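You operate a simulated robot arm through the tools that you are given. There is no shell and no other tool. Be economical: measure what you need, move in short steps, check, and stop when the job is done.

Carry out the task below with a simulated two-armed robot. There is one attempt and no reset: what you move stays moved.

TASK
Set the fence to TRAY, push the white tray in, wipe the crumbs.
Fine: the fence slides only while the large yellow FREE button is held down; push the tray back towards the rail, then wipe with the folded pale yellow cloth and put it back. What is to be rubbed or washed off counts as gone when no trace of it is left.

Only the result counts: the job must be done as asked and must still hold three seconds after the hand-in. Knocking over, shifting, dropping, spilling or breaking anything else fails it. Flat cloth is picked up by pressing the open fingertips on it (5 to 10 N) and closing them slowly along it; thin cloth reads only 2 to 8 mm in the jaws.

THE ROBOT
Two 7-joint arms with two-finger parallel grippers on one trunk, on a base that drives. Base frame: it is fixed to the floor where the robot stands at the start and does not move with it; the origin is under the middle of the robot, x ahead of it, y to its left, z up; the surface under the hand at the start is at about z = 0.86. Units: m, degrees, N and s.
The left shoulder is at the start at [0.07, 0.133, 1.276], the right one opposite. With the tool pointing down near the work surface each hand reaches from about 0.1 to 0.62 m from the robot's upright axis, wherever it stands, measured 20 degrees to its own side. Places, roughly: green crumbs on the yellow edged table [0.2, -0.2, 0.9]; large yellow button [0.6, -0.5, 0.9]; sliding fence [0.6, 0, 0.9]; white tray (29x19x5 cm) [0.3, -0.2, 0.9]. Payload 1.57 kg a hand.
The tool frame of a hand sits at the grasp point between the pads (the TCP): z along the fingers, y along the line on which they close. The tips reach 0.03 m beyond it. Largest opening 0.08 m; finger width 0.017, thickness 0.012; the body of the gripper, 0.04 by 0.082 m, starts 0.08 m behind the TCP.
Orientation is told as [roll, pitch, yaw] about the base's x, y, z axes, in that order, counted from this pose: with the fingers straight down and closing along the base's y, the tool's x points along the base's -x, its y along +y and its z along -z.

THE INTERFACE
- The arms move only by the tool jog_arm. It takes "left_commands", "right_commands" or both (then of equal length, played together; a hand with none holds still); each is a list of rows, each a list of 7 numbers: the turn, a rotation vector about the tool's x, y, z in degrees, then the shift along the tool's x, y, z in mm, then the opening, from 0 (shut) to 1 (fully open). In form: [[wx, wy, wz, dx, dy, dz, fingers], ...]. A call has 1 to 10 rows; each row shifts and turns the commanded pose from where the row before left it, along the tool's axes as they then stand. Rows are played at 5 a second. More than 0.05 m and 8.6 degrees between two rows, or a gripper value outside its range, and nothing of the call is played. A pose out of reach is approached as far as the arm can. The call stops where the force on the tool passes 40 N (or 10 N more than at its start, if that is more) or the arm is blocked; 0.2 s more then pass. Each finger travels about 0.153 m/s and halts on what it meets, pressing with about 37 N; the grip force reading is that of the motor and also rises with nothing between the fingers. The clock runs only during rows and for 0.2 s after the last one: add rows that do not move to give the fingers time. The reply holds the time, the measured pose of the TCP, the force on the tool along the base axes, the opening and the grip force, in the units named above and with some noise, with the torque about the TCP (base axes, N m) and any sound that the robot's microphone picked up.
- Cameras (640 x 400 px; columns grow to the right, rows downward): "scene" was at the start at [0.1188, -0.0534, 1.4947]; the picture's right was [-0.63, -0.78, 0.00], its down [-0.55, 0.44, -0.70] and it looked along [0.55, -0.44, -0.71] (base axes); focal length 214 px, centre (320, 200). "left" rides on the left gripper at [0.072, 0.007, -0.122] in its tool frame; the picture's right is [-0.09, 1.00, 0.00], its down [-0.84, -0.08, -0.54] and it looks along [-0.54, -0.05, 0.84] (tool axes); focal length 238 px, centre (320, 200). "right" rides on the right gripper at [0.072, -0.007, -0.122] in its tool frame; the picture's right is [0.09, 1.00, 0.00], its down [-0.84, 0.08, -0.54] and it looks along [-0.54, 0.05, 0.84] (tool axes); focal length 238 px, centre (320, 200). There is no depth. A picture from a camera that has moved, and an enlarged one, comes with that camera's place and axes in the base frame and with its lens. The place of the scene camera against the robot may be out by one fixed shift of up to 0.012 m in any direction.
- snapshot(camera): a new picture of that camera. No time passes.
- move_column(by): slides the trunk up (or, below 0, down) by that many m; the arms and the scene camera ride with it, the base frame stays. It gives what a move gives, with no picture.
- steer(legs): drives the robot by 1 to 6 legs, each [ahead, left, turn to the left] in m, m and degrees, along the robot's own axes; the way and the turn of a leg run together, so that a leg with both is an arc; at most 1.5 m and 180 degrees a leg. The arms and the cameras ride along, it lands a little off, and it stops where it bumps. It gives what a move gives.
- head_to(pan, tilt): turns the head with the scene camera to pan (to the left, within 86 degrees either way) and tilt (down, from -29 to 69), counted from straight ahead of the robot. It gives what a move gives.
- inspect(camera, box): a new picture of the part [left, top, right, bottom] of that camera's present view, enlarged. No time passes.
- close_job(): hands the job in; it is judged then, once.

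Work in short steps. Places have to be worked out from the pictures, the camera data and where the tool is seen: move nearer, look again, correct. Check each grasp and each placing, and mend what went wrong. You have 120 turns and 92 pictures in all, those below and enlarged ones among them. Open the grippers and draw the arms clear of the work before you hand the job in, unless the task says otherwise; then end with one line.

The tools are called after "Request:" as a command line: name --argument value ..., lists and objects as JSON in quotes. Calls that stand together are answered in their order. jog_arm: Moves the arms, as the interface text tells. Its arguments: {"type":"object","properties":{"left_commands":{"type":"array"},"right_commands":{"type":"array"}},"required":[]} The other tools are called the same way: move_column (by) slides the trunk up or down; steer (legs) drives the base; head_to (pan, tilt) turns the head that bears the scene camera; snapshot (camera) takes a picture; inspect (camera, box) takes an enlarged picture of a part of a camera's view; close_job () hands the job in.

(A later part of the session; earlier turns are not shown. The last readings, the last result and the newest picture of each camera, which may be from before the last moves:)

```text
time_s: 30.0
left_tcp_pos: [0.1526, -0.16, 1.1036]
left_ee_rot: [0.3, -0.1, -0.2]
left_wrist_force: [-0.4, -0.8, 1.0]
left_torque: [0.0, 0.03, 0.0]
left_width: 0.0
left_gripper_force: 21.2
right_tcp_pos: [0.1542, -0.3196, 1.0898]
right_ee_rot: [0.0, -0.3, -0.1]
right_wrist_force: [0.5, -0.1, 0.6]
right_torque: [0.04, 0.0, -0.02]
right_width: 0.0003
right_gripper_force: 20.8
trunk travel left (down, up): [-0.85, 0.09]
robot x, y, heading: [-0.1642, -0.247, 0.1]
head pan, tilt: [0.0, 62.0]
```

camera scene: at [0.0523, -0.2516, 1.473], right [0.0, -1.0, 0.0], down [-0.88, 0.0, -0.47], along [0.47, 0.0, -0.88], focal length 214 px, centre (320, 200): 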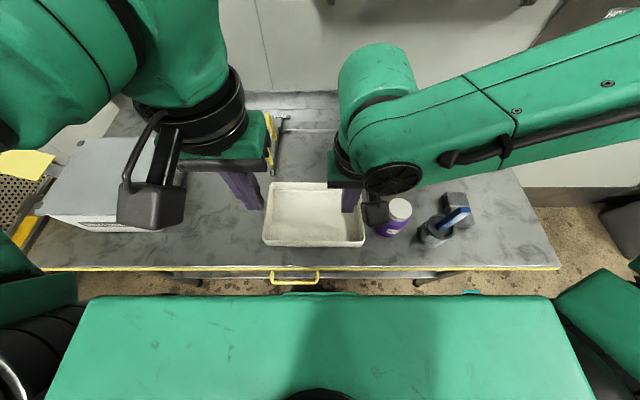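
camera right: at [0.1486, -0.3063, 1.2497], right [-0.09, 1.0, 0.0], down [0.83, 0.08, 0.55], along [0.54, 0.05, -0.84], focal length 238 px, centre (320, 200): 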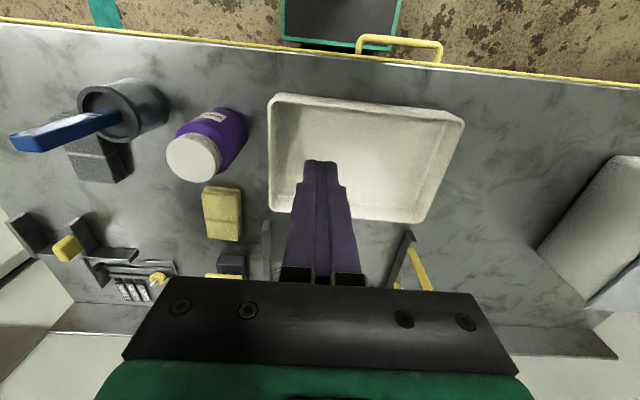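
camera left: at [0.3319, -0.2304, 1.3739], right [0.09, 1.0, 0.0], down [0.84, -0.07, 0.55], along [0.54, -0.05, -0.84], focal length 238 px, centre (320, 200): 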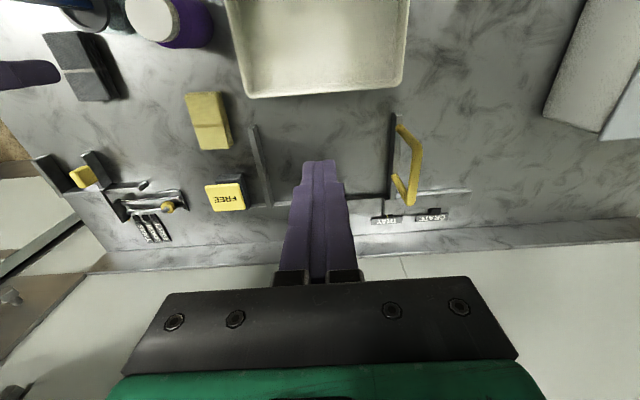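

Both hands follow now. I'll check with the scene camera before descending behind the tray.

Request:
snapshot --camera "scene"

Request:
snapshot --camera "left"

```text
58 pictures are left
camera scene: at [-0.0489, -0.2515, 1.4733], right [0.0, -1.0, 0.0], down [-0.88, 0.0, -0.47], along [0.47, 0.0, -0.88], focal length 214 px, centre (320, 200)
```

scene: 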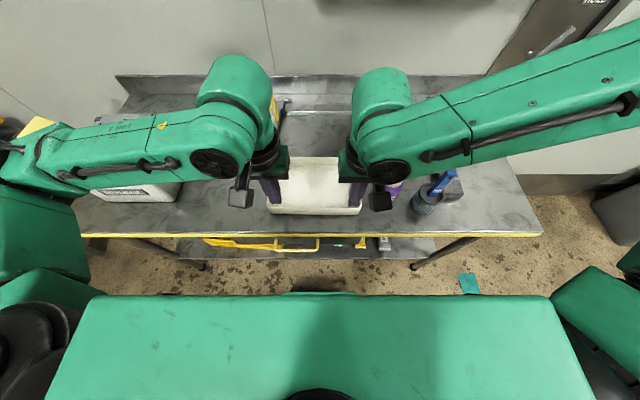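

```text
57 pictures are left
camera left: at [0.08, -0.1515, 1.225], right [0.1, 1.0, 0.01], down [0.84, -0.08, 0.54], along [0.54, -0.05, -0.84], focal length 238 px, centre (320, 200)
```

left: 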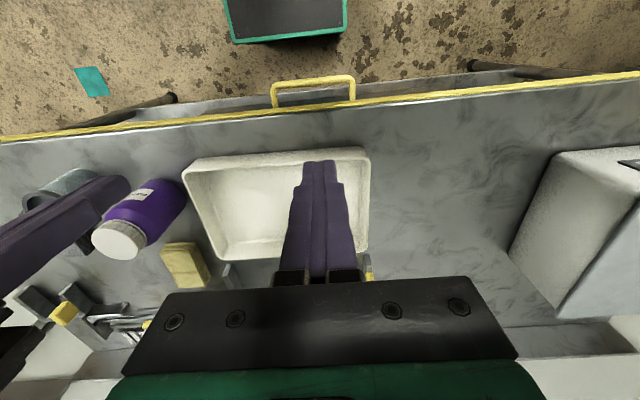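

The near rim is at x≈0.209 and the table edge at x≈0.15. I'll descend both hands to z≈0.90 at x≈0.178, then nudge forward until contact.

Request:
jog_arm --left_commands '[[0, 0, 0, -12, 0, 33, 0], [0, 0, 0, -12, 0, 34, 0], [0, 0, 0, 0, 0, 34, 0], [0, 0, 0, 0, 0, 34, 0], [0, 0, 0, 0, 0, 34, 0], [0, 0, 0, 0, 0, 33, 0], [0, 0, 0, 0, 0, 0, 0]]' --right_commands '[[0, 0, 0, -12, 0, 31, 0], [0, 0, 0, -12, 0, 32, 0], [0, 0, 0, 0, 0, 32, 0], [0, 0, 0, 0, 0, 32, 0], [0, 0, 0, 0, 0, 32, 0], [0, 0, 0, 0, 0, 31, 0], [0, 0, 0, 0, 0, 0, 0]]'

Request:
snapshot --camera "left"

Request:
snapshot --camera "right"

```text
time_s: 31.6
left_tcp_pos: [0.1751, -0.1589, 0.901]
left_ee_rot: [0.2, -0.1, -0.1]
left_wrist_force: [1.5, 0.6, 0.1]
left_torque: [-0.03, -0.01, -0.02]
left_width: 0.0001
left_gripper_force: 21.4
right_tcp_pos: [0.1704, -0.3584, 0.9328]
right_ee_rot: [0.0, -0.4, -0.1]
right_wrist_force: [-0.4, -0.3, -0.3]
right_torque: [0.02, -0.01, 0.02]
right_width: 0.0001
right_gripper_force: 21.4
right hand out of reach, approached as far as the arm can: row 4, 5, 6
trunk travel left (down, up): [-0.85, 0.09]
robot x, y, heading: [-0.1688, -0.2497, -0.2]
head pan, tilt: [0.0, 62.0]
```

```text
56 pictures are left
camera left: at [0.1041, -0.1503, 1.0231], right [0.1, 1.0, 0.01], down [0.84, -0.08, 0.54], along [0.54, -0.05, -0.84], focal length 238 px, centre (320, 200)
```

left: 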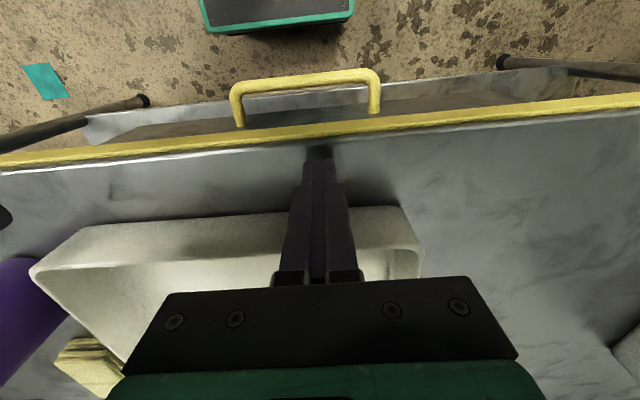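

```text
55 pictures are left
camera right: at [0.0974, -0.3653, 1.0533], right [-0.09, 1.0, 0.0], down [0.83, 0.08, 0.55], along [0.55, 0.05, -0.84], focal length 238 px, centre (320, 200)
```

right: 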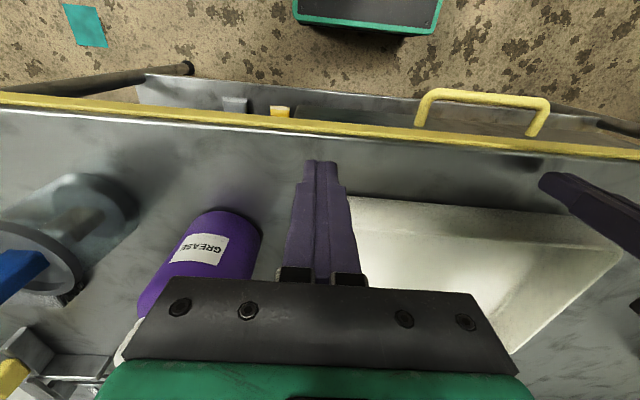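

The right hand can't reach so near the centreline, and it is close to the bottle. I'll push with the left hand alone instead, fingers spread and centred on the tray: lift both, then shift the base right by about 0.08 m.

Request:
jog_arm --left_commands '[[0, 0, 0, 0, 0, -25, 0], [0, 0, 0, 0, 0, -25, 0], [0, 0, 0, 0, 0, -25, 0], [0, 0, 0, 0, 0, 0, 0.5], [0, 0, 0, 0, 0, 0, 1], [0, 0, 0, 0, 0, 0, 1], [0, 0, 0, 0, 0, 0, 1]]' --right_commands '[[0, 0, 0, 0, 0, -40, 0], [0, 0, 0, 0, 0, -40, 0], [0, 0, 0, 0, 0, -40, 0], [0, 0, 0, 0, 0, -40, 0], [0, 0, 0, 0, 0, -40, 0], [0, 0, 0, 0, -40, 0, 0], [0, 0, 0, 0, -40, 0, 0]]'

Request:
steer --legs '[[0, -0.08, 0]]'

```text
time_s: 33.2
left_tcp_pos: [0.1749, -0.1593, 0.9781]
left_ee_rot: [0.4, -0.2, -0.2]
left_wrist_force: [-0.7, -0.5, 0.5]
left_torque: [0.03, -0.02, -0.03]
left_width: 0.08
left_gripper_force: 0.0
right_tcp_pos: [0.1674, -0.4427, 1.1327]
right_ee_rot: [0.1, -0.3, -0.1]
right_wrist_force: [0.2, -0.1, 0.0]
right_torque: [0.03, -0.01, 0.04]
right_width: 0.0001
right_gripper_force: 21.6
trunk travel left (down, up): [-0.85, 0.09]
robot x, y, heading: [-0.1673, -0.2509, -0.0]
head pan, tilt: [0.0, 62.0]
```

```text
time_s: 34.3
left_tcp_pos: [0.1768, -0.2311, 0.9758]
left_ee_rot: [0.1, -0.1, -0.2]
left_wrist_force: [-0.9, 0.6, -0.4]
left_torque: [-0.04, -0.04, -0.04]
left_width: 0.0798
left_gripper_force: 0.0
right_tcp_pos: [0.1684, -0.5146, 1.133]
right_ee_rot: [-0.3, -0.4, -0.1]
right_wrist_force: [-0.2, 0.9, 0.7]
right_torque: [-0.05, 0.02, 0.0]
right_width: 0.0003
right_gripper_force: 21.0
trunk travel left (down, up): [-0.85, 0.09]
robot x, y, heading: [-0.1693, -0.3268, -0.3]
head pan, tilt: [0.0, 62.0]
```

Left hand is at y≈-0.233. I'll descend to z≈0.90 with y -0.236 and ease forward.

Request:
jog_arm --left_commands '[[0, 0, 0, 0, -3, 25, 1], [0, 0, 0, 0, 0, 25, 1], [0, 0, 0, 0, 0, 25, 1], [0, 0, 0, -10, 0, 0, 1], [0, 0, 0, -8, 0, 0, 1], [0, 0, 0, -5, 0, 0, 1], [0, 0, 0, 0, 0, 0, 1]]'

Request:
snapshot --camera "left"

```text
time_s: 35.9
left_tcp_pos: [0.1997, -0.239, 0.9012]
left_ee_rot: [0.2, 0.0, -0.2]
left_wrist_force: [0.0, 0.5, -0.5]
left_torque: [-0.01, 0.02, -0.02]
left_width: 0.0801
left_gripper_force: 0.1
right_tcp_pos: [0.1688, -0.5182, 1.1326]
right_ee_rot: [-0.1, -0.2, -0.1]
right_wrist_force: [0.5, 0.6, 0.3]
right_torque: [0.03, -0.02, -0.01]
right_width: 0.0
right_gripper_force: 21.2
trunk travel left (down, up): [-0.85, 0.09]
robot x, y, heading: [-0.1655, -0.3266, 0.2]
head pan, tilt: [0.0, 62.0]
```

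```text
54 pictures are left
camera left: at [0.1273, -0.2311, 1.0231], right [0.09, 1.0, 0.01], down [0.84, -0.08, 0.54], along [0.54, -0.05, -0.84], focal length 238 px, centre (320, 200)
```

left: 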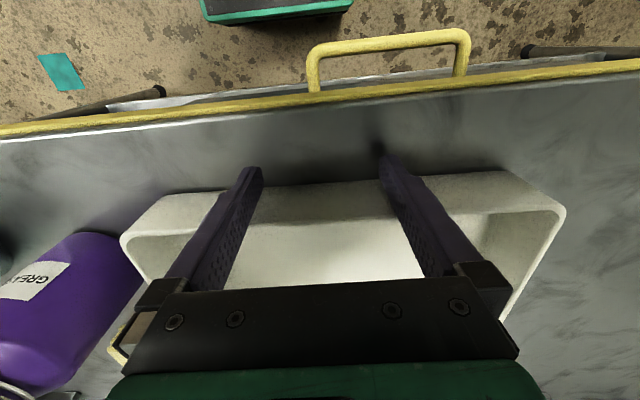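

Fingers are at the near wall. I'll push about 40 mm, staying short of the fence mouth, then check alignment.

Request:
jog_arm --left_commands '[[0, 0, 0, -5, 0, 0, 1], [0, 0, 0, -7, 0, 0, 1], [0, 0, 0, -7, 0, 0, 1], [0, 0, 0, -7, 0, 0, 1], [0, 0, 0, -7, 0, 0, 1], [0, 0, 0, -7, 0, 0, 1], [0, 0, 0, 0, 0, 0, 1]]'

Request:
head_to --pan 5 --tilt 50

Request:
snapshot --camera "left"

Request:
snapshot --camera "scene"

```text
time_s: 37.5
left_tcp_pos: [0.2394, -0.2395, 0.9027]
left_ee_rot: [0.3, -0.1, -0.2]
left_wrist_force: [0.5, -1.0, 0.7]
left_torque: [0.02, 0.01, 0.0]
left_width: 0.0803
left_gripper_force: 0.0
right_tcp_pos: [0.1679, -0.5177, 1.1329]
right_ee_rot: [0.0, -0.4, -0.1]
right_wrist_force: [0.6, 0.2, 1.7]
right_torque: [0.0, -0.01, 0.03]
right_width: 0.0
right_gripper_force: 21.2
trunk travel left (down, up): [-0.85, 0.09]
robot x, y, heading: [-0.1675, -0.3268, -0.2]
head pan, tilt: [0.0, 62.0]
```

```text
time_s: 38.2
left_tcp_pos: [0.2395, -0.2379, 0.9016]
left_ee_rot: [0.3, -0.2, -0.3]
left_wrist_force: [0.3, -0.1, 0.1]
left_torque: [0.01, 0.01, 0.01]
left_width: 0.0801
left_gripper_force: 0.1
right_tcp_pos: [0.1687, -0.5181, 1.1323]
right_ee_rot: [-0.1, -0.2, -0.1]
right_wrist_force: [-0.3, -0.3, -0.7]
right_torque: [-0.01, 0.01, 0.01]
right_width: 0.0002
right_gripper_force: 21.2
trunk travel left (down, up): [-0.85, 0.09]
robot x, y, heading: [-0.1736, -0.3251, -0.0]
head pan, tilt: [5.0, 50.0]
```

```text
53 pictures are left
camera left: at [0.1671, -0.2313, 1.0234], right [0.09, 1.0, 0.01], down [0.84, -0.08, 0.54], along [0.54, -0.05, -0.84], focal length 238 px, centre (320, 200)
```

left: 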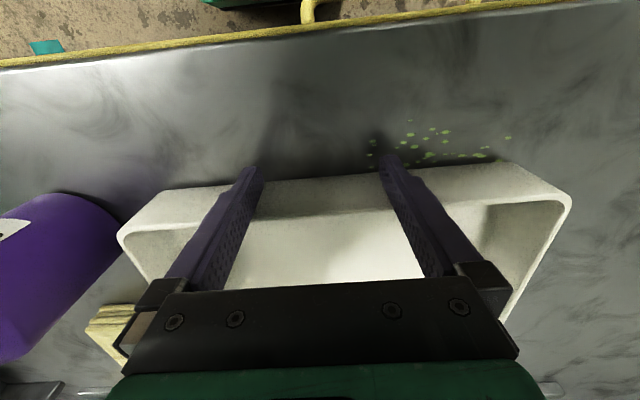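

```text
52 pictures are left
camera scene: at [-0.0366, -0.3234, 1.488], right [0.09, -1.0, 0.0], down [-0.76, -0.07, -0.64], along [0.64, 0.05, -0.77], focal length 214 px, centre (320, 200)
```

scene: 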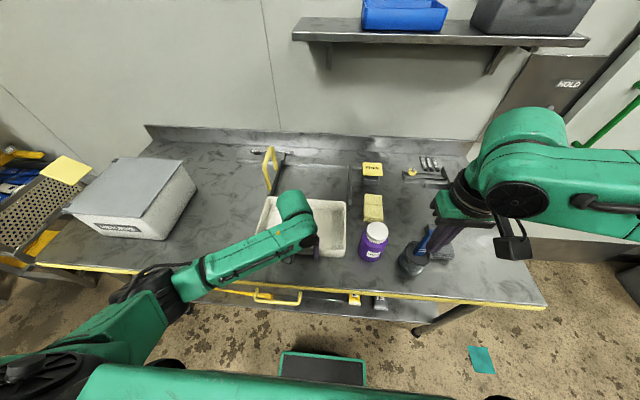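

The green crumbs are appearing behind the tray. I'll zoom into the fence mouth to check the tray's lateral alignment.

Request:
inspect --camera "scene" --box '[235, 130, 395, 270]'

```text
2.86 times, centred on (315, 200) of scene
camera zoom: at [-0.0366, -0.3234, 1.488], right [0.09, -1.0, 0.0], down [-0.76, -0.07, -0.64], along [0.64, 0.05, -0.77], focal length 613 px, centre (334, 200)
```

zoom: 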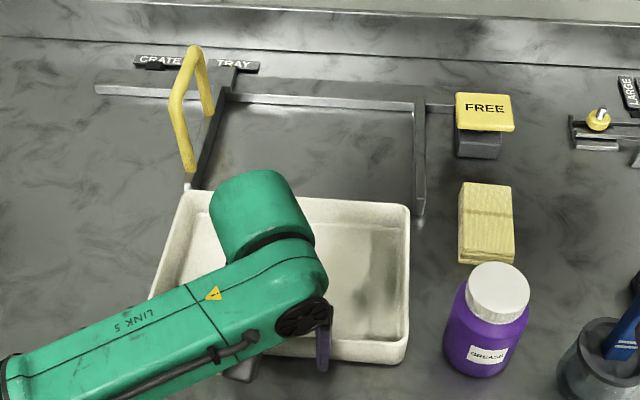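

Estimated clearance is about ±5 mm with rounded corners, so it may self-centre. I'll push slowly into the mouth and watch the forces.

Request:
jog_arm --left_commands '[[0, 0, 0, -5, 0, 0, 1], [0, 0, 0, -5, 0, 0, 1], [0, 0, 0, -5, 0, 0, 1], [0, 0, 0, -5, 0, 0, 1], [0, 0, 0, -5, 0, 0, 1], [0, 0, 0, -5, 0, 0, 1], [0, 0, 0, 0, 0, 0, 1]]'

Request:
inspect --camera "scene" --box '[235, 130, 395, 270]'

```text
time_s: 39.8
left_tcp_pos: [0.2683, -0.2398, 0.9016]
left_ee_rot: [0.3, -0.1, -0.1]
left_wrist_force: [-3.9, -1.1, -0.5]
left_torque: [-0.03, -0.04, 0.23]
left_width: 0.078
left_gripper_force: 0.1
right_tcp_pos: [0.1688, -0.5188, 1.1322]
right_ee_rot: [-0.1, -0.4, -0.1]
right_wrist_force: [0.7, 0.3, 0.7]
right_torque: [0.01, -0.01, 0.02]
right_width: 0.0002
right_gripper_force: 21.3
trunk travel left (down, up): [-0.85, 0.09]
robot x, y, heading: [-0.1705, -0.3281, -0.1]
head pan, tilt: [5.0, 50.0]
```

```text
2.86 times, centred on (315, 200) of scene
camera zoom: at [-0.038, -0.324, 1.4882], right [0.09, -1.0, 0.0], down [-0.76, -0.07, -0.64], along [0.64, 0.06, -0.77], focal length 613 px, centre (334, 200)
```

zoom: 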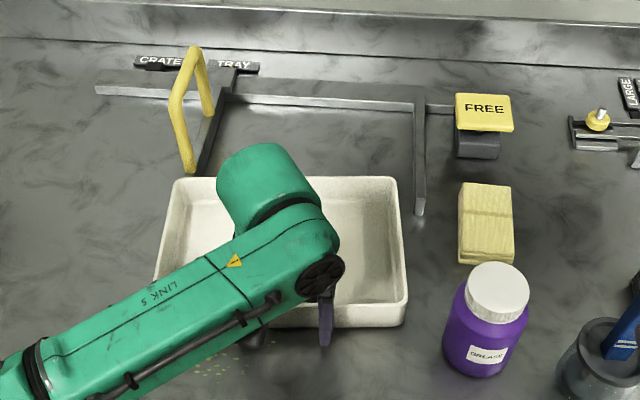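

The tray is offset towards the fence by about 8 mm and touches its end. I'll retreat, go round, and nudge the tray in -y from its fence-side wall at mid-length.

Request:
jog_arm --left_commands '[[0, 0, 0, 15, 0, 0, 1], [0, 0, 0, 10, 0, -20, 1], [0, 0, 0, 0, 0, -40, 0], [0, 0, 0, 0, 0, -40, 0], [0, 0, 0, -20, 40, -10, 0], [0, 0, 0, -25, 40, 0, 0], [0, 0, 0, -25, 40, 0, 0], [0, 0, 0, -25, 40, 0, 0], [0, 0, 0, -25, 35, 0, 0], [0, 0, 0, 0, 10, 0, 0]]'

Request:
snapshot --camera "left"

```text
time_s: 42.0
left_tcp_pos: [0.365, -0.0355, 1.0119]
left_ee_rot: [0.3, -0.1, -0.2]
left_wrist_force: [-0.3, -0.3, -0.3]
left_torque: [-0.02, -0.02, 0.0]
left_width: 0.0002
left_gripper_force: 21.6
right_tcp_pos: [0.169, -0.518, 1.1338]
right_ee_rot: [-0.2, -0.4, -0.1]
right_wrist_force: [-0.1, 0.3, -0.1]
right_torque: [-0.01, 0.01, 0.0]
right_width: 0.0
right_gripper_force: 21.5
trunk travel left (down, up): [-0.85, 0.09]
robot x, y, heading: [-0.171, -0.3274, 0.1]
head pan, tilt: [5.0, 50.0]
```

```text
49 pictures are left
camera left: at [0.2924, -0.027, 1.1343], right [0.1, 1.0, 0.01], down [0.84, -0.08, 0.54], along [0.54, -0.05, -0.84], focal length 238 px, centre (320, 200)
```

left: 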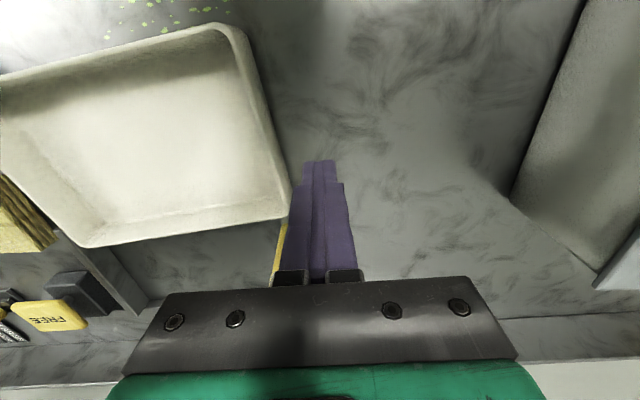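

The tray has yawed by about 5°, with its fence-side front corner caught. I'll push in -y near the front of that side wall (x≈0.415), which corrects both the offset and the yaw.

Request:
jog_arm --left_commands '[[0, 0, 0, -25, 0, 0, 0], [0, 0, 0, -25, 0, 30, 0], [0, 0, 0, 0, 0, 40, 0], [0, 0, 0, 0, 0, 40, 0], [0, 0, 0, 0, -12, 0, 0], [0, 0, 0, 0, -12, 0, 0], [0, 0, 0, 0, -6, 0, 0], [0, 0, 0, 0, -6, 0, 0], [0, 0, 0, 0, -5, 0, 0], [0, 0, 0, 0, -5, 0, 0]]'

Request:
snapshot --camera "left"

Request:
inspect --camera "scene" --box '[235, 130, 395, 270]'

```text
time_s: 44.2
left_tcp_pos: [0.415, -0.0809, 0.9035]
left_ee_rot: [0.3, -0.2, -0.2]
left_wrist_force: [0.5, 1.0, 0.0]
left_torque: [0.01, 0.02, 0.05]
left_width: 0.0
left_gripper_force: 20.7
right_tcp_pos: [0.1684, -0.5181, 1.1316]
right_ee_rot: [-0.2, -0.2, -0.1]
right_wrist_force: [-0.2, 0.2, -0.4]
right_torque: [-0.03, 0.0, 0.0]
right_width: 0.0002
right_gripper_force: 21.0
trunk travel left (down, up): [-0.85, 0.09]
robot x, y, heading: [-0.1731, -0.3256, 0.1]
head pan, tilt: [5.0, 50.0]
```

```text
48 pictures are left
camera left: at [0.3427, -0.0728, 1.0243], right [0.09, 1.0, 0.01], down [0.84, -0.08, 0.54], along [0.54, -0.05, -0.84], focal length 238 px, centre (320, 200)
```

left: 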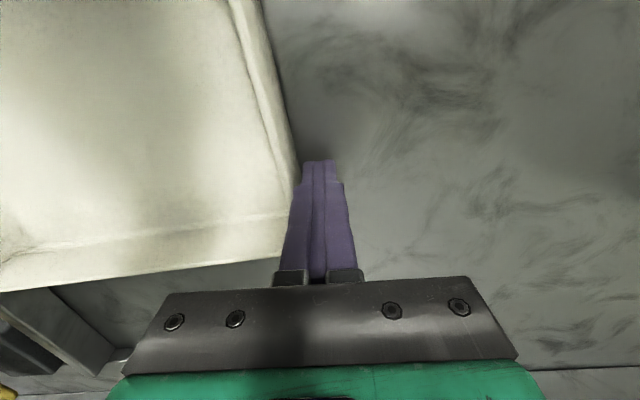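

```text
2.86 times, centred on (315, 200) of scene
camera zoom: at [-0.0364, -0.3233, 1.488], right [0.09, -1.0, 0.0], down [-0.76, -0.07, -0.64], along [0.64, 0.06, -0.77], focal length 613 px, centre (334, 200)
```

zoom: 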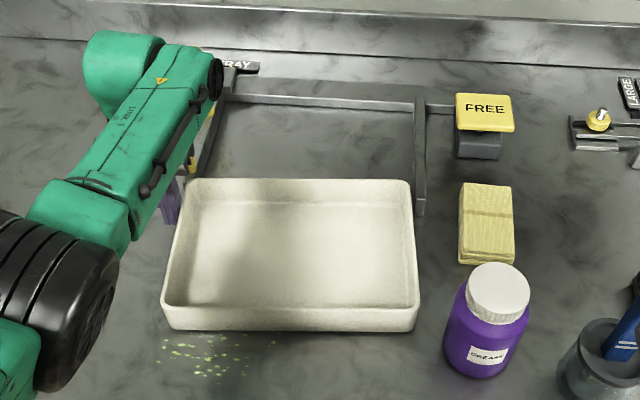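

Much better: the yaw is nearly gone and only a few mm of offset remain. I'll nudge about 5 mm more at the tray's mid-length.

Request:
jog_arm --left_commands '[[0, 0, 0, 0, 8, 0, 0], [0, 0, 0, 22, 0, 0, 0], [0, 0, 0, 18, 0, 0, 0], [0, 0, 0, 0, -6, 0, 0], [0, 0, 0, 0, -4, 0, 0], [0, 0, 0, 0, -4, 0, 0], [0, 0, 0, 0, 0, 0, 0]]'

Request:
inspect --camera "scene" --box '[235, 130, 395, 270]'

```text
time_s: 45.8
left_tcp_pos: [0.3738, -0.0852, 0.9022]
left_ee_rot: [0.3, -0.2, -0.3]
left_wrist_force: [0.5, -0.3, 1.5]
left_torque: [-0.03, 0.0, 0.02]
left_width: 0.0
left_gripper_force: 21.6
right_tcp_pos: [0.168, -0.5182, 1.1321]
right_ee_rot: [-0.2, -0.2, -0.1]
right_wrist_force: [-0.8, 0.0, -0.1]
right_torque: [-0.01, -0.01, 0.03]
right_width: 0.0
right_gripper_force: 21.1
trunk travel left (down, up): [-0.85, 0.09]
robot x, y, heading: [-0.1697, -0.3312, -0.3]
head pan, tilt: [5.0, 50.0]
```

```text
2.86 times, centred on (315, 200) of scene
camera zoom: at [-0.0366, -0.3236, 1.4881], right [0.09, -1.0, 0.0], down [-0.76, -0.07, -0.64], along [0.64, 0.06, -0.77], focal length 613 px, centre (334, 200)
```

zoom: 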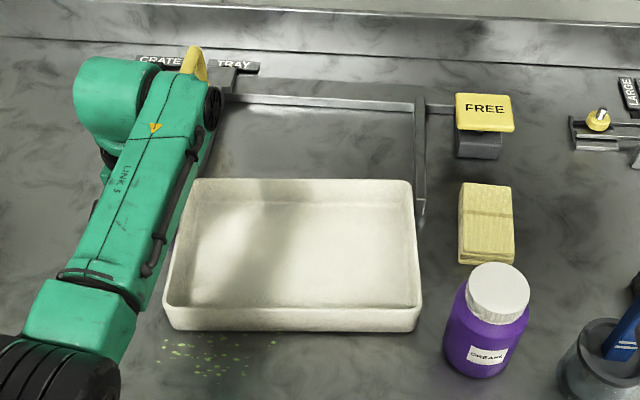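

Aligned now (centre ≈ -0.242). I'll return the left hand behind the near wall.

Request:
jog_arm --left_commands '[[0, 0, 0, 0, 15, 0, 0], [0, 0, 0, 0, 0, -40, 0], [0, 0, 0, 0, 0, -40, 0], [0, 0, 0, 10, 0, -35, 0], [0, 0, 0, 36, -34, 0, 0.5], [0, 0, 0, 36, -35, 0, 1], [0, 0, 0, 36, -35, 0, 1], [0, 0, 0, 35, -34, 0, 1], [0, 0, 0, 12, -34, 0, 1], [0, 0, 0, 0, 0, 0, 1]]'

Request:
jog_arm --left_commands '[[0, 0, 0, 0, 0, 30, 1], [0, 0, 0, 0, 0, 30, 1], [0, 0, 0, 0, 0, 30, 1], [0, 0, 0, 0, 0, 22, 1], [0, 0, 0, 0, 0, 0, 1]]'

Request:
snapshot --camera "left"

```text
refused: row 6 steps farther than a row can; nothing moved
```

```text
time_s: 46.1
left_tcp_pos: [0.3741, -0.0686, 0.9045]
left_ee_rot: [1.3, -1.5, 0.7]
left_wrist_force: [-16.2, 28.3, 25.8]
left_torque: [-1.09, -0.24, -0.39]
left_width: 0.0531
left_gripper_force: 0.1
right_tcp_pos: [0.1629, -0.5112, 1.1352]
right_ee_rot: [-0.4, -0.7, 0.1]
right_wrist_force: [0.2, -0.5, -0.6]
right_torque: [-0.03, 0.01, 0.02]
right_width: 0.0
right_gripper_force: 21.5
trunk travel left (down, up): [-0.85, 0.09]
robot x, y, heading: [-0.1681, -0.3239, 0.3]
head pan, tilt: [5.0, 50.0]
stopped in row 1 (left hand): the force on the tool passed its limit at 65 N (the readings are from after the stop); the commanded pose is now the measured one
```

```text
45 pictures are left
camera left: at [0.2989, -0.0638, 1.0241], right [0.08, 1.0, 0.03], down [0.82, -0.08, 0.56], along [0.56, -0.03, -0.83], focal length 238 px, centre (320, 200)
```

left: 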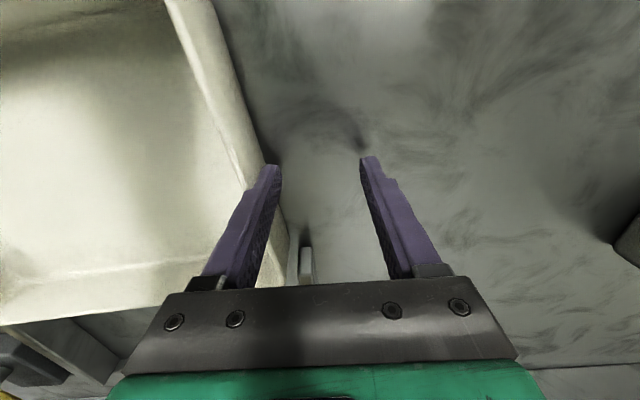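

The first call was refused, so the descent opened the fingers beside the tray and pressed on it. I'll send these one at a time from now on; first relieve the contact and lift.

Request:
jog_arm --left_commands '[[0, 0, 0, 0, 8, -5, 0.5], [0, 0, 0, 0, 5, -15, 0.3], [0, 0, 0, 0, 0, -40, 0], [0, 0, 0, 0, 0, -45, 0], [0, 0, 0, 0, 0, -20, 0]]'

Request:
inspect --camera "scene" --box '[235, 130, 395, 270]'

```text
time_s: 47.3
left_tcp_pos: [0.3778, -0.0712, 1.026]
left_ee_rot: [0.9, -1.1, 0.0]
left_wrist_force: [-0.3, 0.2, 0.9]
left_torque: [-0.01, 0.01, 0.02]
left_width: 0.0
left_gripper_force: 21.3
right_tcp_pos: [0.1689, -0.5187, 1.1326]
right_ee_rot: [-0.1, -0.3, -0.1]
right_wrist_force: [0.7, 0.0, 0.4]
right_torque: [0.01, -0.02, 0.04]
right_width: 0.0002
right_gripper_force: 21.5
trunk travel left (down, up): [-0.85, 0.09]
robot x, y, heading: [-0.1691, -0.324, -0.0]
head pan, tilt: [5.0, 50.0]
```

```text
2.86 times, centred on (315, 200) of scene
camera zoom: at [-0.0364, -0.3234, 1.488], right [0.09, -1.0, 0.0], down [-0.76, -0.07, -0.64], along [0.64, 0.06, -0.77], focal length 613 px, centre (334, 200)
```

zoom: 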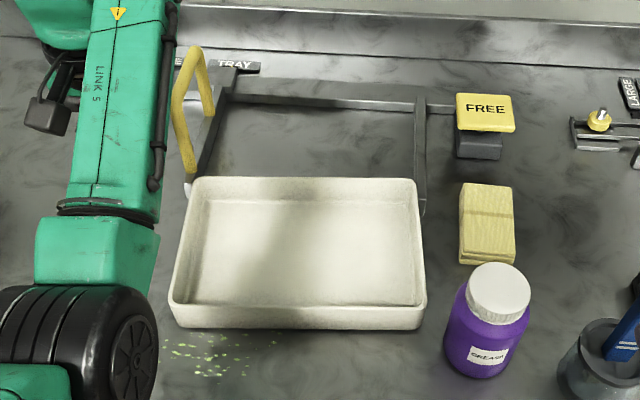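

Luckily the tray is now well centred between stop and fence. I'll move the left hand behind the near wall at height.

Request:
jog_arm --left_commands '[[0.9, 1.1, 0, 30, -29, 0, 0], [0, 0, 0, 30, -29, 0, 0.5], [0, 0, 0, 30, -29, 0, 1], [0, 0, 0, 30, -29, 0, 1], [0, 0, 0, 30, -29, 0, 1], [0, 0, 0, 28, -30, 0, 1], [0, 0, 0, 0, 0, 0, 1]]'

```text
time_s: 48.5
left_tcp_pos: [0.3043, -0.1203, 0.9862]
left_ee_rot: [8.0, -4.1, 4.1]
left_wrist_force: [-0.3, 0.0, 0.5]
left_torque: [-0.02, -0.05, 0.01]
left_width: 0.0803
left_gripper_force: 0.1
left hand out of reach, approached as far as the arm can: row 2, 3, 4, 5
right_tcp_pos: [0.168, -0.5177, 1.1324]
right_ee_rot: [-0.2, -0.4, -0.1]
right_wrist_force: [0.4, -0.1, -0.9]
right_torque: [0.02, -0.01, -0.01]
right_width: 0.0001
right_gripper_force: 21.5
trunk travel left (down, up): [-0.85, 0.09]
robot x, y, heading: [-0.1692, -0.3289, -0.1]
head pan, tilt: [5.0, 50.0]
stopped in row 5 (left hand): the arm was blocked; the commanded pose is now the measured one
```

The arm was blocked and tilted. I'll look before doing more.

Request:
snapshot --camera "scene"

Request:
snapshot --camera "left"

```text
43 pictures are left
camera scene: at [-0.0377, -0.3241, 1.4882], right [0.09, -1.0, 0.0], down [-0.76, -0.07, -0.64], along [0.64, 0.06, -0.77], focal length 214 px, centre (320, 200)
```

scene: 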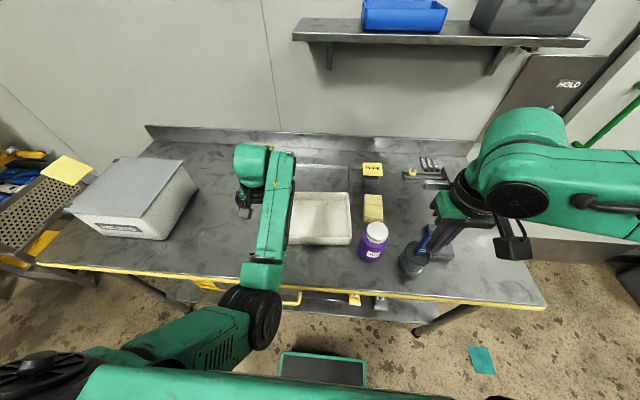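

```text
42 pictures are left
camera left: at [0.2248, -0.1352, 1.1019], right [0.01, 0.99, 0.14], down [0.81, -0.09, 0.58], along [0.59, 0.11, -0.8], focal length 238 px, centre (320, 200)
```

left: 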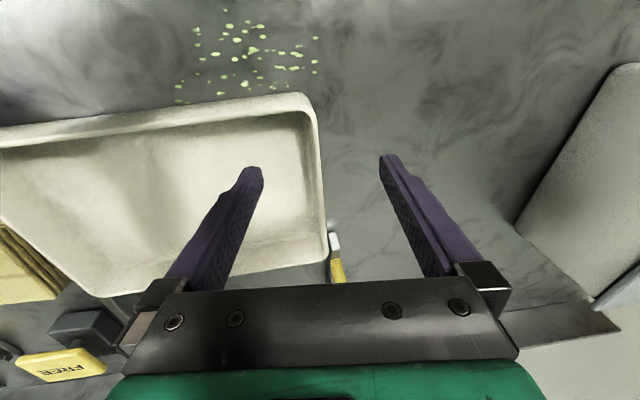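

The elbow has dropped close to the table edge. I'll raise the hand and straighten it to unwind the arm.

Request:
jog_arm --left_commands '[[0, 0, 0, -10, 10, -25, 1], [0, 0, 0, -10, 10, -35, 1], [4, 2, 2, -10, 0, -35, 1], [4, 2, 2, 0, 0, -35, 1], [0, 0, 0, 0, 0, -35, 1], [0, 0, 0, 0, 0, 0, 1]]'

```text
time_s: 49.9
left_tcp_pos: [0.3744, -0.0931, 1.1298]
left_ee_rot: [-0.2, 0.2, 0.4]
left_wrist_force: [-0.3, -1.4, 0.0]
left_torque: [0.01, -0.01, 0.02]
left_width: 0.0801
left_gripper_force: 0.0
left hand out of reach, approached as far as the arm can: row 2, 3, 4, 5
right_tcp_pos: [0.169, -0.5182, 1.132]
right_ee_rot: [-0.1, -0.4, -0.1]
right_wrist_force: [-0.3, 0.5, -0.1]
right_torque: [-0.01, -0.01, -0.01]
right_width: 0.0
right_gripper_force: 21.4
trunk travel left (down, up): [-0.85, 0.09]
robot x, y, heading: [-0.169, -0.3294, -0.1]
head pan, tilt: [5.0, 50.0]
```

Unwound. Now move at height to above the spot behind the near wall (x≈0.25, y≈-0.246).

Request:
jog_arm --left_commands '[[0, 0, 0, 20, -30, 0, 1], [0, 0, 0, 25, -30, 0, 1], [0, 0, 0, 25, -30, 0, 1], [0, 0, 0, 25, -31, 0, 1], [0, 0, 0, 29, -32, 0, 1], [0, 0, 0, 0, 0, 0, 1]]'

```text
time_s: 51.3
left_tcp_pos: [0.3971, -0.2092, 1.0964]
left_ee_rot: [-0.3, 0.3, 0.3]
left_wrist_force: [0.1, 0.3, 0.3]
left_torque: [-0.02, 0.01, 0.02]
left_width: 0.0799
left_gripper_force: 0.1
left hand out of reach, approached as far as the arm can: row 1, 2, 3, 4, 5
right_tcp_pos: [0.1694, -0.5179, 1.131]
right_ee_rot: [-0.1, -0.2, -0.1]
right_wrist_force: [-0.6, 0.1, -0.3]
right_torque: [0.02, -0.04, -0.01]
right_width: 0.0
right_gripper_force: 21.0
trunk travel left (down, up): [-0.85, 0.09]
robot x, y, heading: [-0.1713, -0.3274, 0.0]
head pan, tilt: [5.0, 50.0]
```

The arm is stuck in a low-elbow posture. I'll go up and outward towards the starting posture to recover the elbow.

Request:
jog_arm --left_commands '[[0, 0, 0, -5, 30, -35, 1], [0, 0, 0, -5, 30, -35, 1], [0, 0, 0, -5, 30, -35, 1], [0, 0, 0, 0, 30, -35, 1], [0, 0, 0, 0, 20, -10, 1], [0, 0, 0, 0, 0, 0, 1]]'

Request:
snapshot --camera "scene"

```text
time_s: 52.7
left_tcp_pos: [0.4176, -0.0798, 1.2432]
left_ee_rot: [-0.3, -0.9, 0.9]
left_wrist_force: [-1.0, -0.1, 0.4]
left_torque: [-0.01, 0.01, 0.02]
left_width: 0.0798
left_gripper_force: 0.0
left hand out of reach, approached as far as the arm can: row 4, 5
right_tcp_pos: [0.1699, -0.518, 1.1325]
right_ee_rot: [-0.1, -0.4, -0.1]
right_wrist_force: [0.2, 0.5, 0.6]
right_torque: [-0.01, -0.01, 0.04]
right_width: 0.0001
right_gripper_force: 21.2
trunk travel left (down, up): [-0.85, 0.09]
robot x, y, heading: [-0.1692, -0.3282, 0.2]
head pan, tilt: [5.0, 50.0]
```

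```text
41 pictures are left
camera scene: at [-0.0357, -0.3235, 1.488], right [0.09, -1.0, 0.0], down [-0.76, -0.07, -0.64], along [0.64, 0.06, -0.77], focal length 214 px, centre (320, 200)
```

scene: 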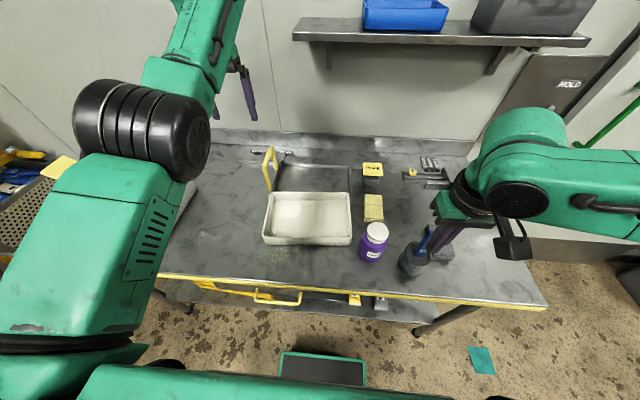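

The arm is nearly straight now, so retracting at this height should bend the elbow back the normal way. I'll try retracting.

Request:
jog_arm --left_commands '[[0, 0, 0, 25, 0, -5, 1], [0, 0, 0, 30, 0, -5, 1], [0, 0, 0, 30, 0, 0, 1], [0, 0, 0, 30, -20, 0, 1], [0, 0, 0, 20, -30, 0, 1], [0, 0, 0, 0, 0, 0, 1]]'

Request:
snapshot --camera "scene"

```text
time_s: 54.1
left_tcp_pos: [0.4077, -0.0802, 1.2436]
left_ee_rot: [-0.2, 0.3, 0.4]
left_wrist_force: [0.2, -0.1, -0.5]
left_torque: [0.01, 0.0, 0.01]
left_width: 0.0797
left_gripper_force: 0.0
left hand out of reach, approached as far as the arm can: row 1, 2, 3, 4, 5
right_tcp_pos: [0.1701, -0.5177, 1.1325]
right_ee_rot: [-0.1, -0.3, -0.1]
right_wrist_force: [-0.5, 0.7, 0.5]
right_torque: [0.02, 0.02, -0.01]
right_width: 0.0
right_gripper_force: 21.3
trunk travel left (down, up): [-0.85, 0.09]
robot x, y, heading: [-0.172, -0.3243, -0.1]
head pan, tilt: [5.0, 50.0]
```

```text
40 pictures are left
camera scene: at [-0.0362, -0.3229, 1.488], right [0.09, -1.0, 0.0], down [-0.76, -0.07, -0.64], along [0.64, 0.06, -0.77], focal length 214 px, centre (320, 200)
```

scene: 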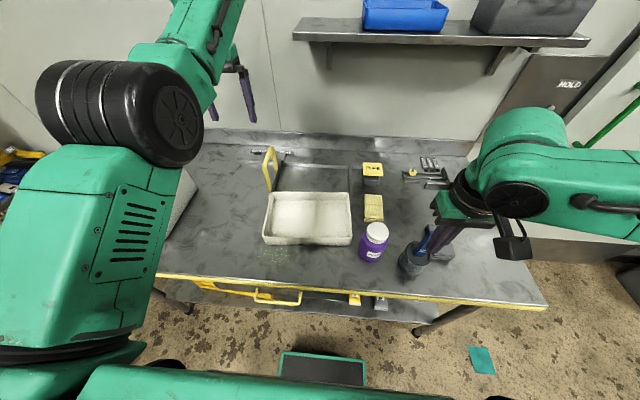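

The elbow is swinging outward slowly. I'll keep retracting with more rows, a little outward in y.

Request:
jog_arm --left_commands '[[0, 0, 0, 10, 15, 0, 0], [0, 0, 0, 10, 15, 0, 0], [0, 0, 0, 15, 15, 0, 0], [0, 0, 0, 15, 15, 0, 0], [0, 0, 0, 15, 15, 0, 0], [0, 0, 0, 20, 0, 0, 0], [0, 0, 0, 20, 0, 0, 0], [0, 0, 0, 20, 0, 0, 0], [0, 0, 0, 20, 0, 0, 0], [0, 0, 0, 20, 0, 0, 0]]'

```text
time_s: 56.3
left_tcp_pos: [0.4066, -0.0799, 1.2443]
left_ee_rot: [-0.3, 0.2, 0.4]
left_wrist_force: [-0.3, -0.5, 1.0]
left_torque: [0.02, 0.01, 0.0]
left_width: 0.0002
left_gripper_force: 20.9
left hand out of reach, approached as far as the arm can: row 1, 2, 3, 4, 5, 6, 7, 8, 9, 10
right_tcp_pos: [0.1687, -0.5182, 1.1325]
right_ee_rot: [-0.1, -0.4, -0.1]
right_wrist_force: [0.5, -0.7, -0.1]
right_torque: [-0.01, -0.03, 0.0]
right_width: 0.0002
right_gripper_force: 21.4
trunk travel left (down, up): [-0.85, 0.09]
robot x, y, heading: [-0.1699, -0.3262, 0.2]
head pan, tilt: [5.0, 50.0]
```

Probably a wrist joint is at its limit. I'll test by freeing the yaw a little.

Request:
jog_arm --left_commands '[[0, 0, 8, 0, 0, 0, 0], [0, 0, 8, 0, 0, 0, 0], [0, 0, 8, 0, 0, 0, 0], [0, 0, 0, 20, 0, 0, 0], [0, 0, 0, 20, 0, 0, 0], [0, 0, 0, 20, 0, 0, 0]]'

```text
time_s: 57.7
left_tcp_pos: [0.4073, -0.0811, 1.2441]
left_ee_rot: [-0.4, 0.1, -23.6]
left_wrist_force: [0.0, -0.1, -0.6]
left_torque: [-0.01, 0.01, -0.01]
left_width: 0.0001
left_gripper_force: 21.5
left hand out of reach, approached as far as the arm can: row 4, 5, 6
right_tcp_pos: [0.1696, -0.5167, 1.1321]
right_ee_rot: [-0.1, -0.3, -0.1]
right_wrist_force: [-0.4, 0.2, 1.1]
right_torque: [0.01, -0.03, 0.01]
right_width: 0.0
right_gripper_force: 21.2
trunk travel left (down, up): [-0.85, 0.09]
robot x, y, heading: [-0.1666, -0.3278, -0.1]
head pan, tilt: [5.0, 50.0]
```

Yaw isn't the limit. I'll undo it and try pitching the fingers forward while retracting.

Request:
jog_arm --left_commands '[[0, 0, -8, 0, 0, 0, 0], [0, 0, -8, 0, 0, 0, 0], [0, 0, -8, 0, 0, 0, 0], [0, -8, 0, 0, 0, 0, 0], [0, -8, 0, 0, 0, 0, 0], [0, -8, 0, 0, 0, 0, 0], [0, 0, 0, 20, 0, 0, 0], [0, 0, 0, 20, 0, 0, 0], [0, 0, 0, 20, 0, 0, 0], [0, 0, 0, 20, 0, 0, 0]]'

Request:
snapshot --camera "scene"

```text
time_s: 59.9
left_tcp_pos: [0.3747, -0.0604, 1.2039]
left_ee_rot: [-0.3, -23.7, 0.4]
left_wrist_force: [0.0, -0.1, 0.8]
left_torque: [-0.01, 0.01, 0.01]
left_width: 0.0
left_gripper_force: 21.7
left hand out of reach, approached as far as the arm can: row 4, 5, 8, 9, 10
right_tcp_pos: [0.1682, -0.5175, 1.1323]
right_ee_rot: [0.0, -0.5, -0.1]
right_wrist_force: [-0.4, -0.3, 0.3]
right_torque: [0.01, -0.06, -0.02]
right_width: 0.0
right_gripper_force: 21.7
trunk travel left (down, up): [-0.85, 0.09]
robot x, y, heading: [-0.1696, -0.3265, 0.1]
head pan, tilt: [5.0, 50.0]
```

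```text
39 pictures are left
camera scene: at [-0.0369, -0.3223, 1.4881], right [0.09, -1.0, 0.0], down [-0.76, -0.07, -0.64], along [0.64, 0.06, -0.77], focal length 214 px, centre (320, 200)
```

scene: 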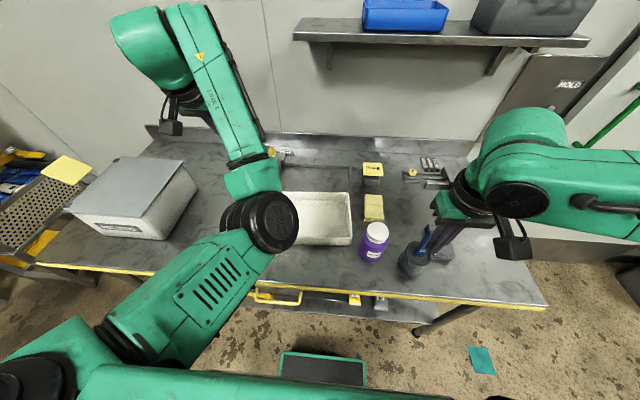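

The left elbow posture is awkward now, so I'll park the left arm out to the left and use the right arm from here. First move the left hand outward and see.

Request:
jog_arm --left_commands '[[0, 4, 0, 0, 30, -10, 0], [0, 4, 0, 0, 30, -10, 0], [0, 4, 0, 0, 30, -10, 0], [0, 4, 0, 0, 30, -10, 0], [0, 4, 0, 0, 30, -10, 0], [0, 4, 0, 0, 30, -10, 0]]'

Request:
snapshot --camera "scene"

```text
time_s: 61.3
left_tcp_pos: [0.3572, 0.1008, 1.2531]
left_ee_rot: [-0.3, -2.5, 0.6]
left_wrist_force: [-0.3, 0.5, 0.0]
left_torque: [-0.03, 0.0, 0.02]
left_width: 0.0
left_gripper_force: 21.4
left hand out of reach, approached as far as the arm can: row 6
right_tcp_pos: [0.1682, -0.5172, 1.1327]
right_ee_rot: [0.0, -0.4, -0.1]
right_wrist_force: [0.7, 0.3, -0.1]
right_torque: [0.0, -0.02, -0.01]
right_width: 0.0
right_gripper_force: 21.3
trunk travel left (down, up): [-0.85, 0.09]
robot x, y, heading: [-0.1668, -0.3265, -0.0]
head pan, tilt: [5.0, 50.0]
```

```text
38 pictures are left
camera scene: at [-0.0377, -0.322, 1.4881], right [0.09, -1.0, 0.0], down [-0.76, -0.07, -0.64], along [0.64, 0.06, -0.77], focal length 214 px, centre (320, 200)
```

scene: 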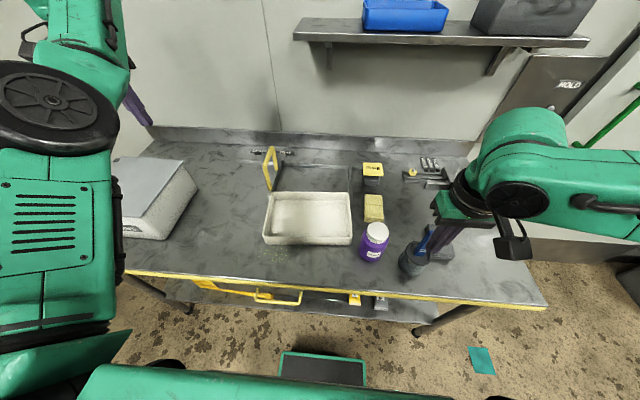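

Left arm is parked clear. I'll drive left by about 0.2 m so the right hand works at a comfortable offset from the tray centre.

Request:
steer --legs '[[0, 0.19, 0]]'

Request:
jog_arm --right_commands '[[0, 0, 0, -20, 20, 0, 0.5], [0, 0, 0, -30, 20, 0, 1], [0, 0, 0, -30, 20, 0, 1], [0, 0, 0, 0, 15, 0, 1], [0, 0, 0, 0, 0, 0, 1]]'

```text
time_s: 62.9
left_tcp_pos: [0.3603, 0.2842, 1.2544]
left_ee_rot: [0.0, -2.4, 0.3]
left_wrist_force: [1.2, -0.1, 0.7]
left_torque: [0.0, -0.01, 0.01]
left_width: 0.0
left_gripper_force: 20.7
right_tcp_pos: [0.1685, -0.3317, 1.1324]
right_ee_rot: [0.1, -0.4, -0.1]
right_wrist_force: [0.2, -0.8, 0.6]
right_torque: [0.04, 0.0, -0.01]
right_width: 0.0
right_gripper_force: 21.3
trunk travel left (down, up): [-0.85, 0.09]
robot x, y, heading: [-0.166, -0.1368, -0.1]
head pan, tilt: [5.0, 50.0]
```

```text
time_s: 64.1
left_tcp_pos: [0.3593, 0.288, 1.2531]
left_ee_rot: [-0.2, -2.4, 0.2]
left_wrist_force: [0.8, -0.9, 0.0]
left_torque: [0.0, 0.01, -0.01]
left_width: 0.0003
left_gripper_force: 21.0
right_tcp_pos: [0.249, -0.2535, 1.1328]
right_ee_rot: [0.0, -0.2, -0.3]
right_wrist_force: [-1.1, 0.0, -0.5]
right_torque: [0.02, 0.01, -0.01]
right_width: 0.0803
right_gripper_force: 0.0
trunk travel left (down, up): [-0.85, 0.09]
robot x, y, heading: [-0.1727, -0.1321, -0.3]
head pan, tilt: [5.0, 50.0]
```

Reachable. I'll descend part of the way and check the clearance behind the near wall.

Request:
jog_arm --right_commands '[[0, 0, 0, 4, 5, 40, 1], [0, 0, 0, 0, 0, 40, 1], [0, 0, 0, 0, 0, 40, 1], [0, 0, 0, 0, 0, 35, 1], [0, 0, 0, 0, 0, 0, 1]]'

Request:
snapshot --camera "right"

```text
time_s: 65.3
left_tcp_pos: [0.3599, 0.2879, 1.2534]
left_ee_rot: [-0.1, -2.3, 0.2]
left_wrist_force: [0.6, 0.0, 0.1]
left_torque: [-0.03, -0.01, 0.04]
left_width: 0.0001
left_gripper_force: 21.0
right_tcp_pos: [0.2452, -0.2474, 0.9795]
right_ee_rot: [-0.1, -0.3, -0.2]
right_wrist_force: [-0.1, -0.2, -0.2]
right_torque: [-0.02, -0.01, 0.0]
right_width: 0.0803
right_gripper_force: 0.0
trunk travel left (down, up): [-0.85, 0.09]
robot x, y, heading: [-0.1679, -0.1393, -0.2]
head pan, tilt: [5.0, 50.0]
```

```text
37 pictures are left
camera right: at [0.1734, -0.2543, 1.0991], right [-0.09, 1.0, 0.0], down [0.83, 0.08, 0.55], along [0.54, 0.05, -0.84], focal length 238 px, centre (320, 200)
```

right: 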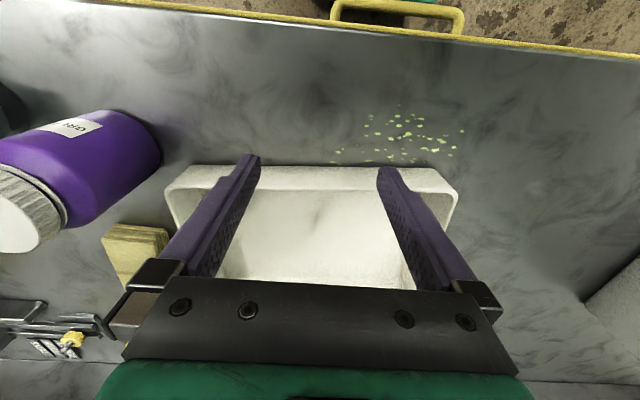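

Clear behind the wall. I'll descend to z≈0.90 and push forward slowly.

Request:
jog_arm --right_commands '[[0, 0, 0, 0, -1, 40, 1], [0, 0, 0, 0, 0, 38, 1], [0, 0, 0, -12, 0, 0, 1], [0, 0, 0, -8, 0, 0, 1], [0, 0, 0, -8, 0, 0, 1], [0, 0, 0, -8, 0, 0, 1], [0, 0, 0, -8, 0, 0, 1], [0, 0, 0, -8, 0, 0, 1], [0, 0, 0, 0, 0, 0, 1]]'

Request:
inspect --camera "scene" --box '[235, 130, 395, 270]'

```text
time_s: 67.3
left_tcp_pos: [0.3607, 0.288, 1.253]
left_ee_rot: [-0.2, -2.4, 0.3]
left_wrist_force: [-0.1, -0.9, 0.2]
left_torque: [0.01, 0.03, 0.02]
left_width: 0.0003
left_gripper_force: 22.0
right_tcp_pos: [0.2689, -0.2909, 0.9446]
right_ee_rot: [0.0, -0.5, -0.2]
right_wrist_force: [0.0, -0.5, 0.3]
right_torque: [0.0, -0.03, 0.01]
right_width: 0.0799
right_gripper_force: 0.1
right hand out of reach, approached as far as the arm can: row 1, 2, 3, 4, 5, 6, 7, 8
trunk travel left (down, up): [-0.85, 0.09]
robot x, y, heading: [-0.1689, -0.1373, -0.4]
head pan, tilt: [5.0, 50.0]
```

```text
2.86 times, centred on (315, 200) of scene
camera zoom: at [-0.0362, -0.1329, 1.488], right [0.08, -1.0, 0.0], down [-0.76, -0.07, -0.64], along [0.64, 0.05, -0.77], focal length 613 px, centre (334, 200)
```

zoom: 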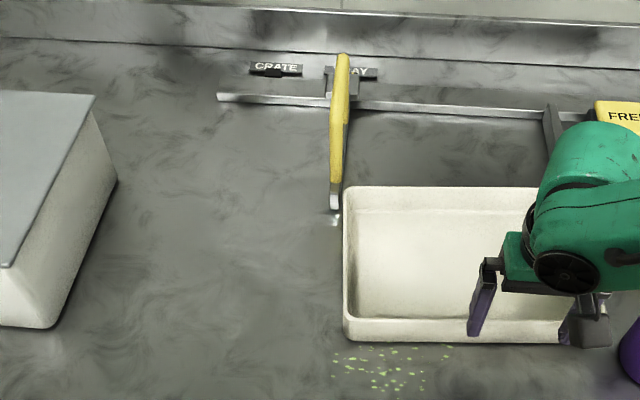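

The right hand drifted when it could not get low so close in. I'll lift it, raise the column by 0.08 m, and shift the base left a bit more for a better angle.

Request:
jog_arm --right_commands '[[0, 0, 0, 10, 0, -20, 1], [0, 0, 0, 0, 0, -40, 1], [0, 0, 0, 0, 0, -40, 1], [0, 0, 0, 0, 0, 0, 1]]'

Request:
move_column --by 0.08

Request:
steer --legs '[[-0.03, 0.07, 0]]'

```text
time_s: 68.3
left_tcp_pos: [0.3608, 0.2879, 1.253]
left_ee_rot: [-0.2, -2.5, 0.3]
left_wrist_force: [0.0, -0.6, -0.4]
left_torque: [0.02, 0.0, -0.01]
left_width: 0.0
left_gripper_force: 21.3
right_tcp_pos: [0.2582, -0.2913, 1.0439]
right_ee_rot: [-0.1, -0.3, -0.2]
right_wrist_force: [-0.2, 0.0, 0.0]
right_torque: [-0.01, -0.01, -0.03]
right_width: 0.0799
right_gripper_force: 0.0
trunk travel left (down, up): [-0.85, 0.09]
robot x, y, heading: [-0.1716, -0.1382, -0.1]
head pan, tilt: [5.0, 50.0]
```

```text
time_s: 69.4
left_tcp_pos: [0.361, 0.2893, 1.3326]
left_ee_rot: [-0.1, -2.5, 0.3]
left_wrist_force: [-0.7, -0.6, 0.6]
left_torque: [0.0, 0.02, 0.02]
left_width: 0.0
left_gripper_force: 21.2
right_tcp_pos: [0.2575, -0.2922, 1.1247]
right_ee_rot: [-0.1, -0.3, -0.2]
right_wrist_force: [-0.5, -0.1, -0.2]
right_torque: [-0.03, 0.03, -0.01]
right_width: 0.08
right_gripper_force: 0.0
trunk travel left (down, up): [-0.93, 0.01]
robot x, y, heading: [-0.1686, -0.1381, 0.0]
head pan, tilt: [5.0, 50.0]
```

```text
time_s: 70.5
left_tcp_pos: [0.3353, 0.3465, 1.3355]
left_ee_rot: [0.2, -2.1, 0.2]
left_wrist_force: [0.1, -0.6, -0.1]
left_torque: [0.09, 0.02, 0.02]
left_width: 0.0
left_gripper_force: 20.8
right_tcp_pos: [0.2325, -0.2307, 1.1211]
right_ee_rot: [0.5, 0.1, -0.4]
right_wrist_force: [0.1, -0.5, 0.4]
right_torque: [0.05, -0.01, 0.0]
right_width: 0.08
right_gripper_force: 0.1
trunk travel left (down, up): [-0.93, 0.01]
robot x, y, heading: [-0.1951, -0.0684, -0.2]
head pan, tilt: [5.0, 50.0]
```

Now descend again at x≈0.245, y≈-0.248, watching whether the hand stays on its line.

Request:
jog_arm --right_commands '[[0, 0, 0, -10, -20, 0, 1], [0, 0, 0, 0, 0, 35, 1], [0, 0, 0, 0, 0, 35, 1], [0, 0, 0, 0, 0, 35, 1], [0, 0, 0, 0, 0, 35, 1], [0, 0, 0, 0, 0, 0, 1]]'

```text
time_s: 71.9
left_tcp_pos: [0.3307, 0.357, 1.333]
left_ee_rot: [-0.2, -2.4, 0.2]
left_wrist_force: [0.2, 0.4, -0.4]
left_torque: [-0.01, -0.02, -0.01]
left_width: 0.0001
left_gripper_force: 21.3
right_tcp_pos: [0.23, -0.2517, 0.9962]
right_ee_rot: [0.0, -0.4, -0.4]
right_wrist_force: [1.0, 0.5, 0.2]
right_torque: [-0.04, -0.04, -0.03]
right_width: 0.0798
right_gripper_force: 0.1
right hand out of reach, approached as far as the arm can: row 5
trunk travel left (down, up): [-0.93, 0.01]
robot x, y, heading: [-0.1958, -0.0687, -0.0]
head pan, tilt: [5.0, 50.0]
```

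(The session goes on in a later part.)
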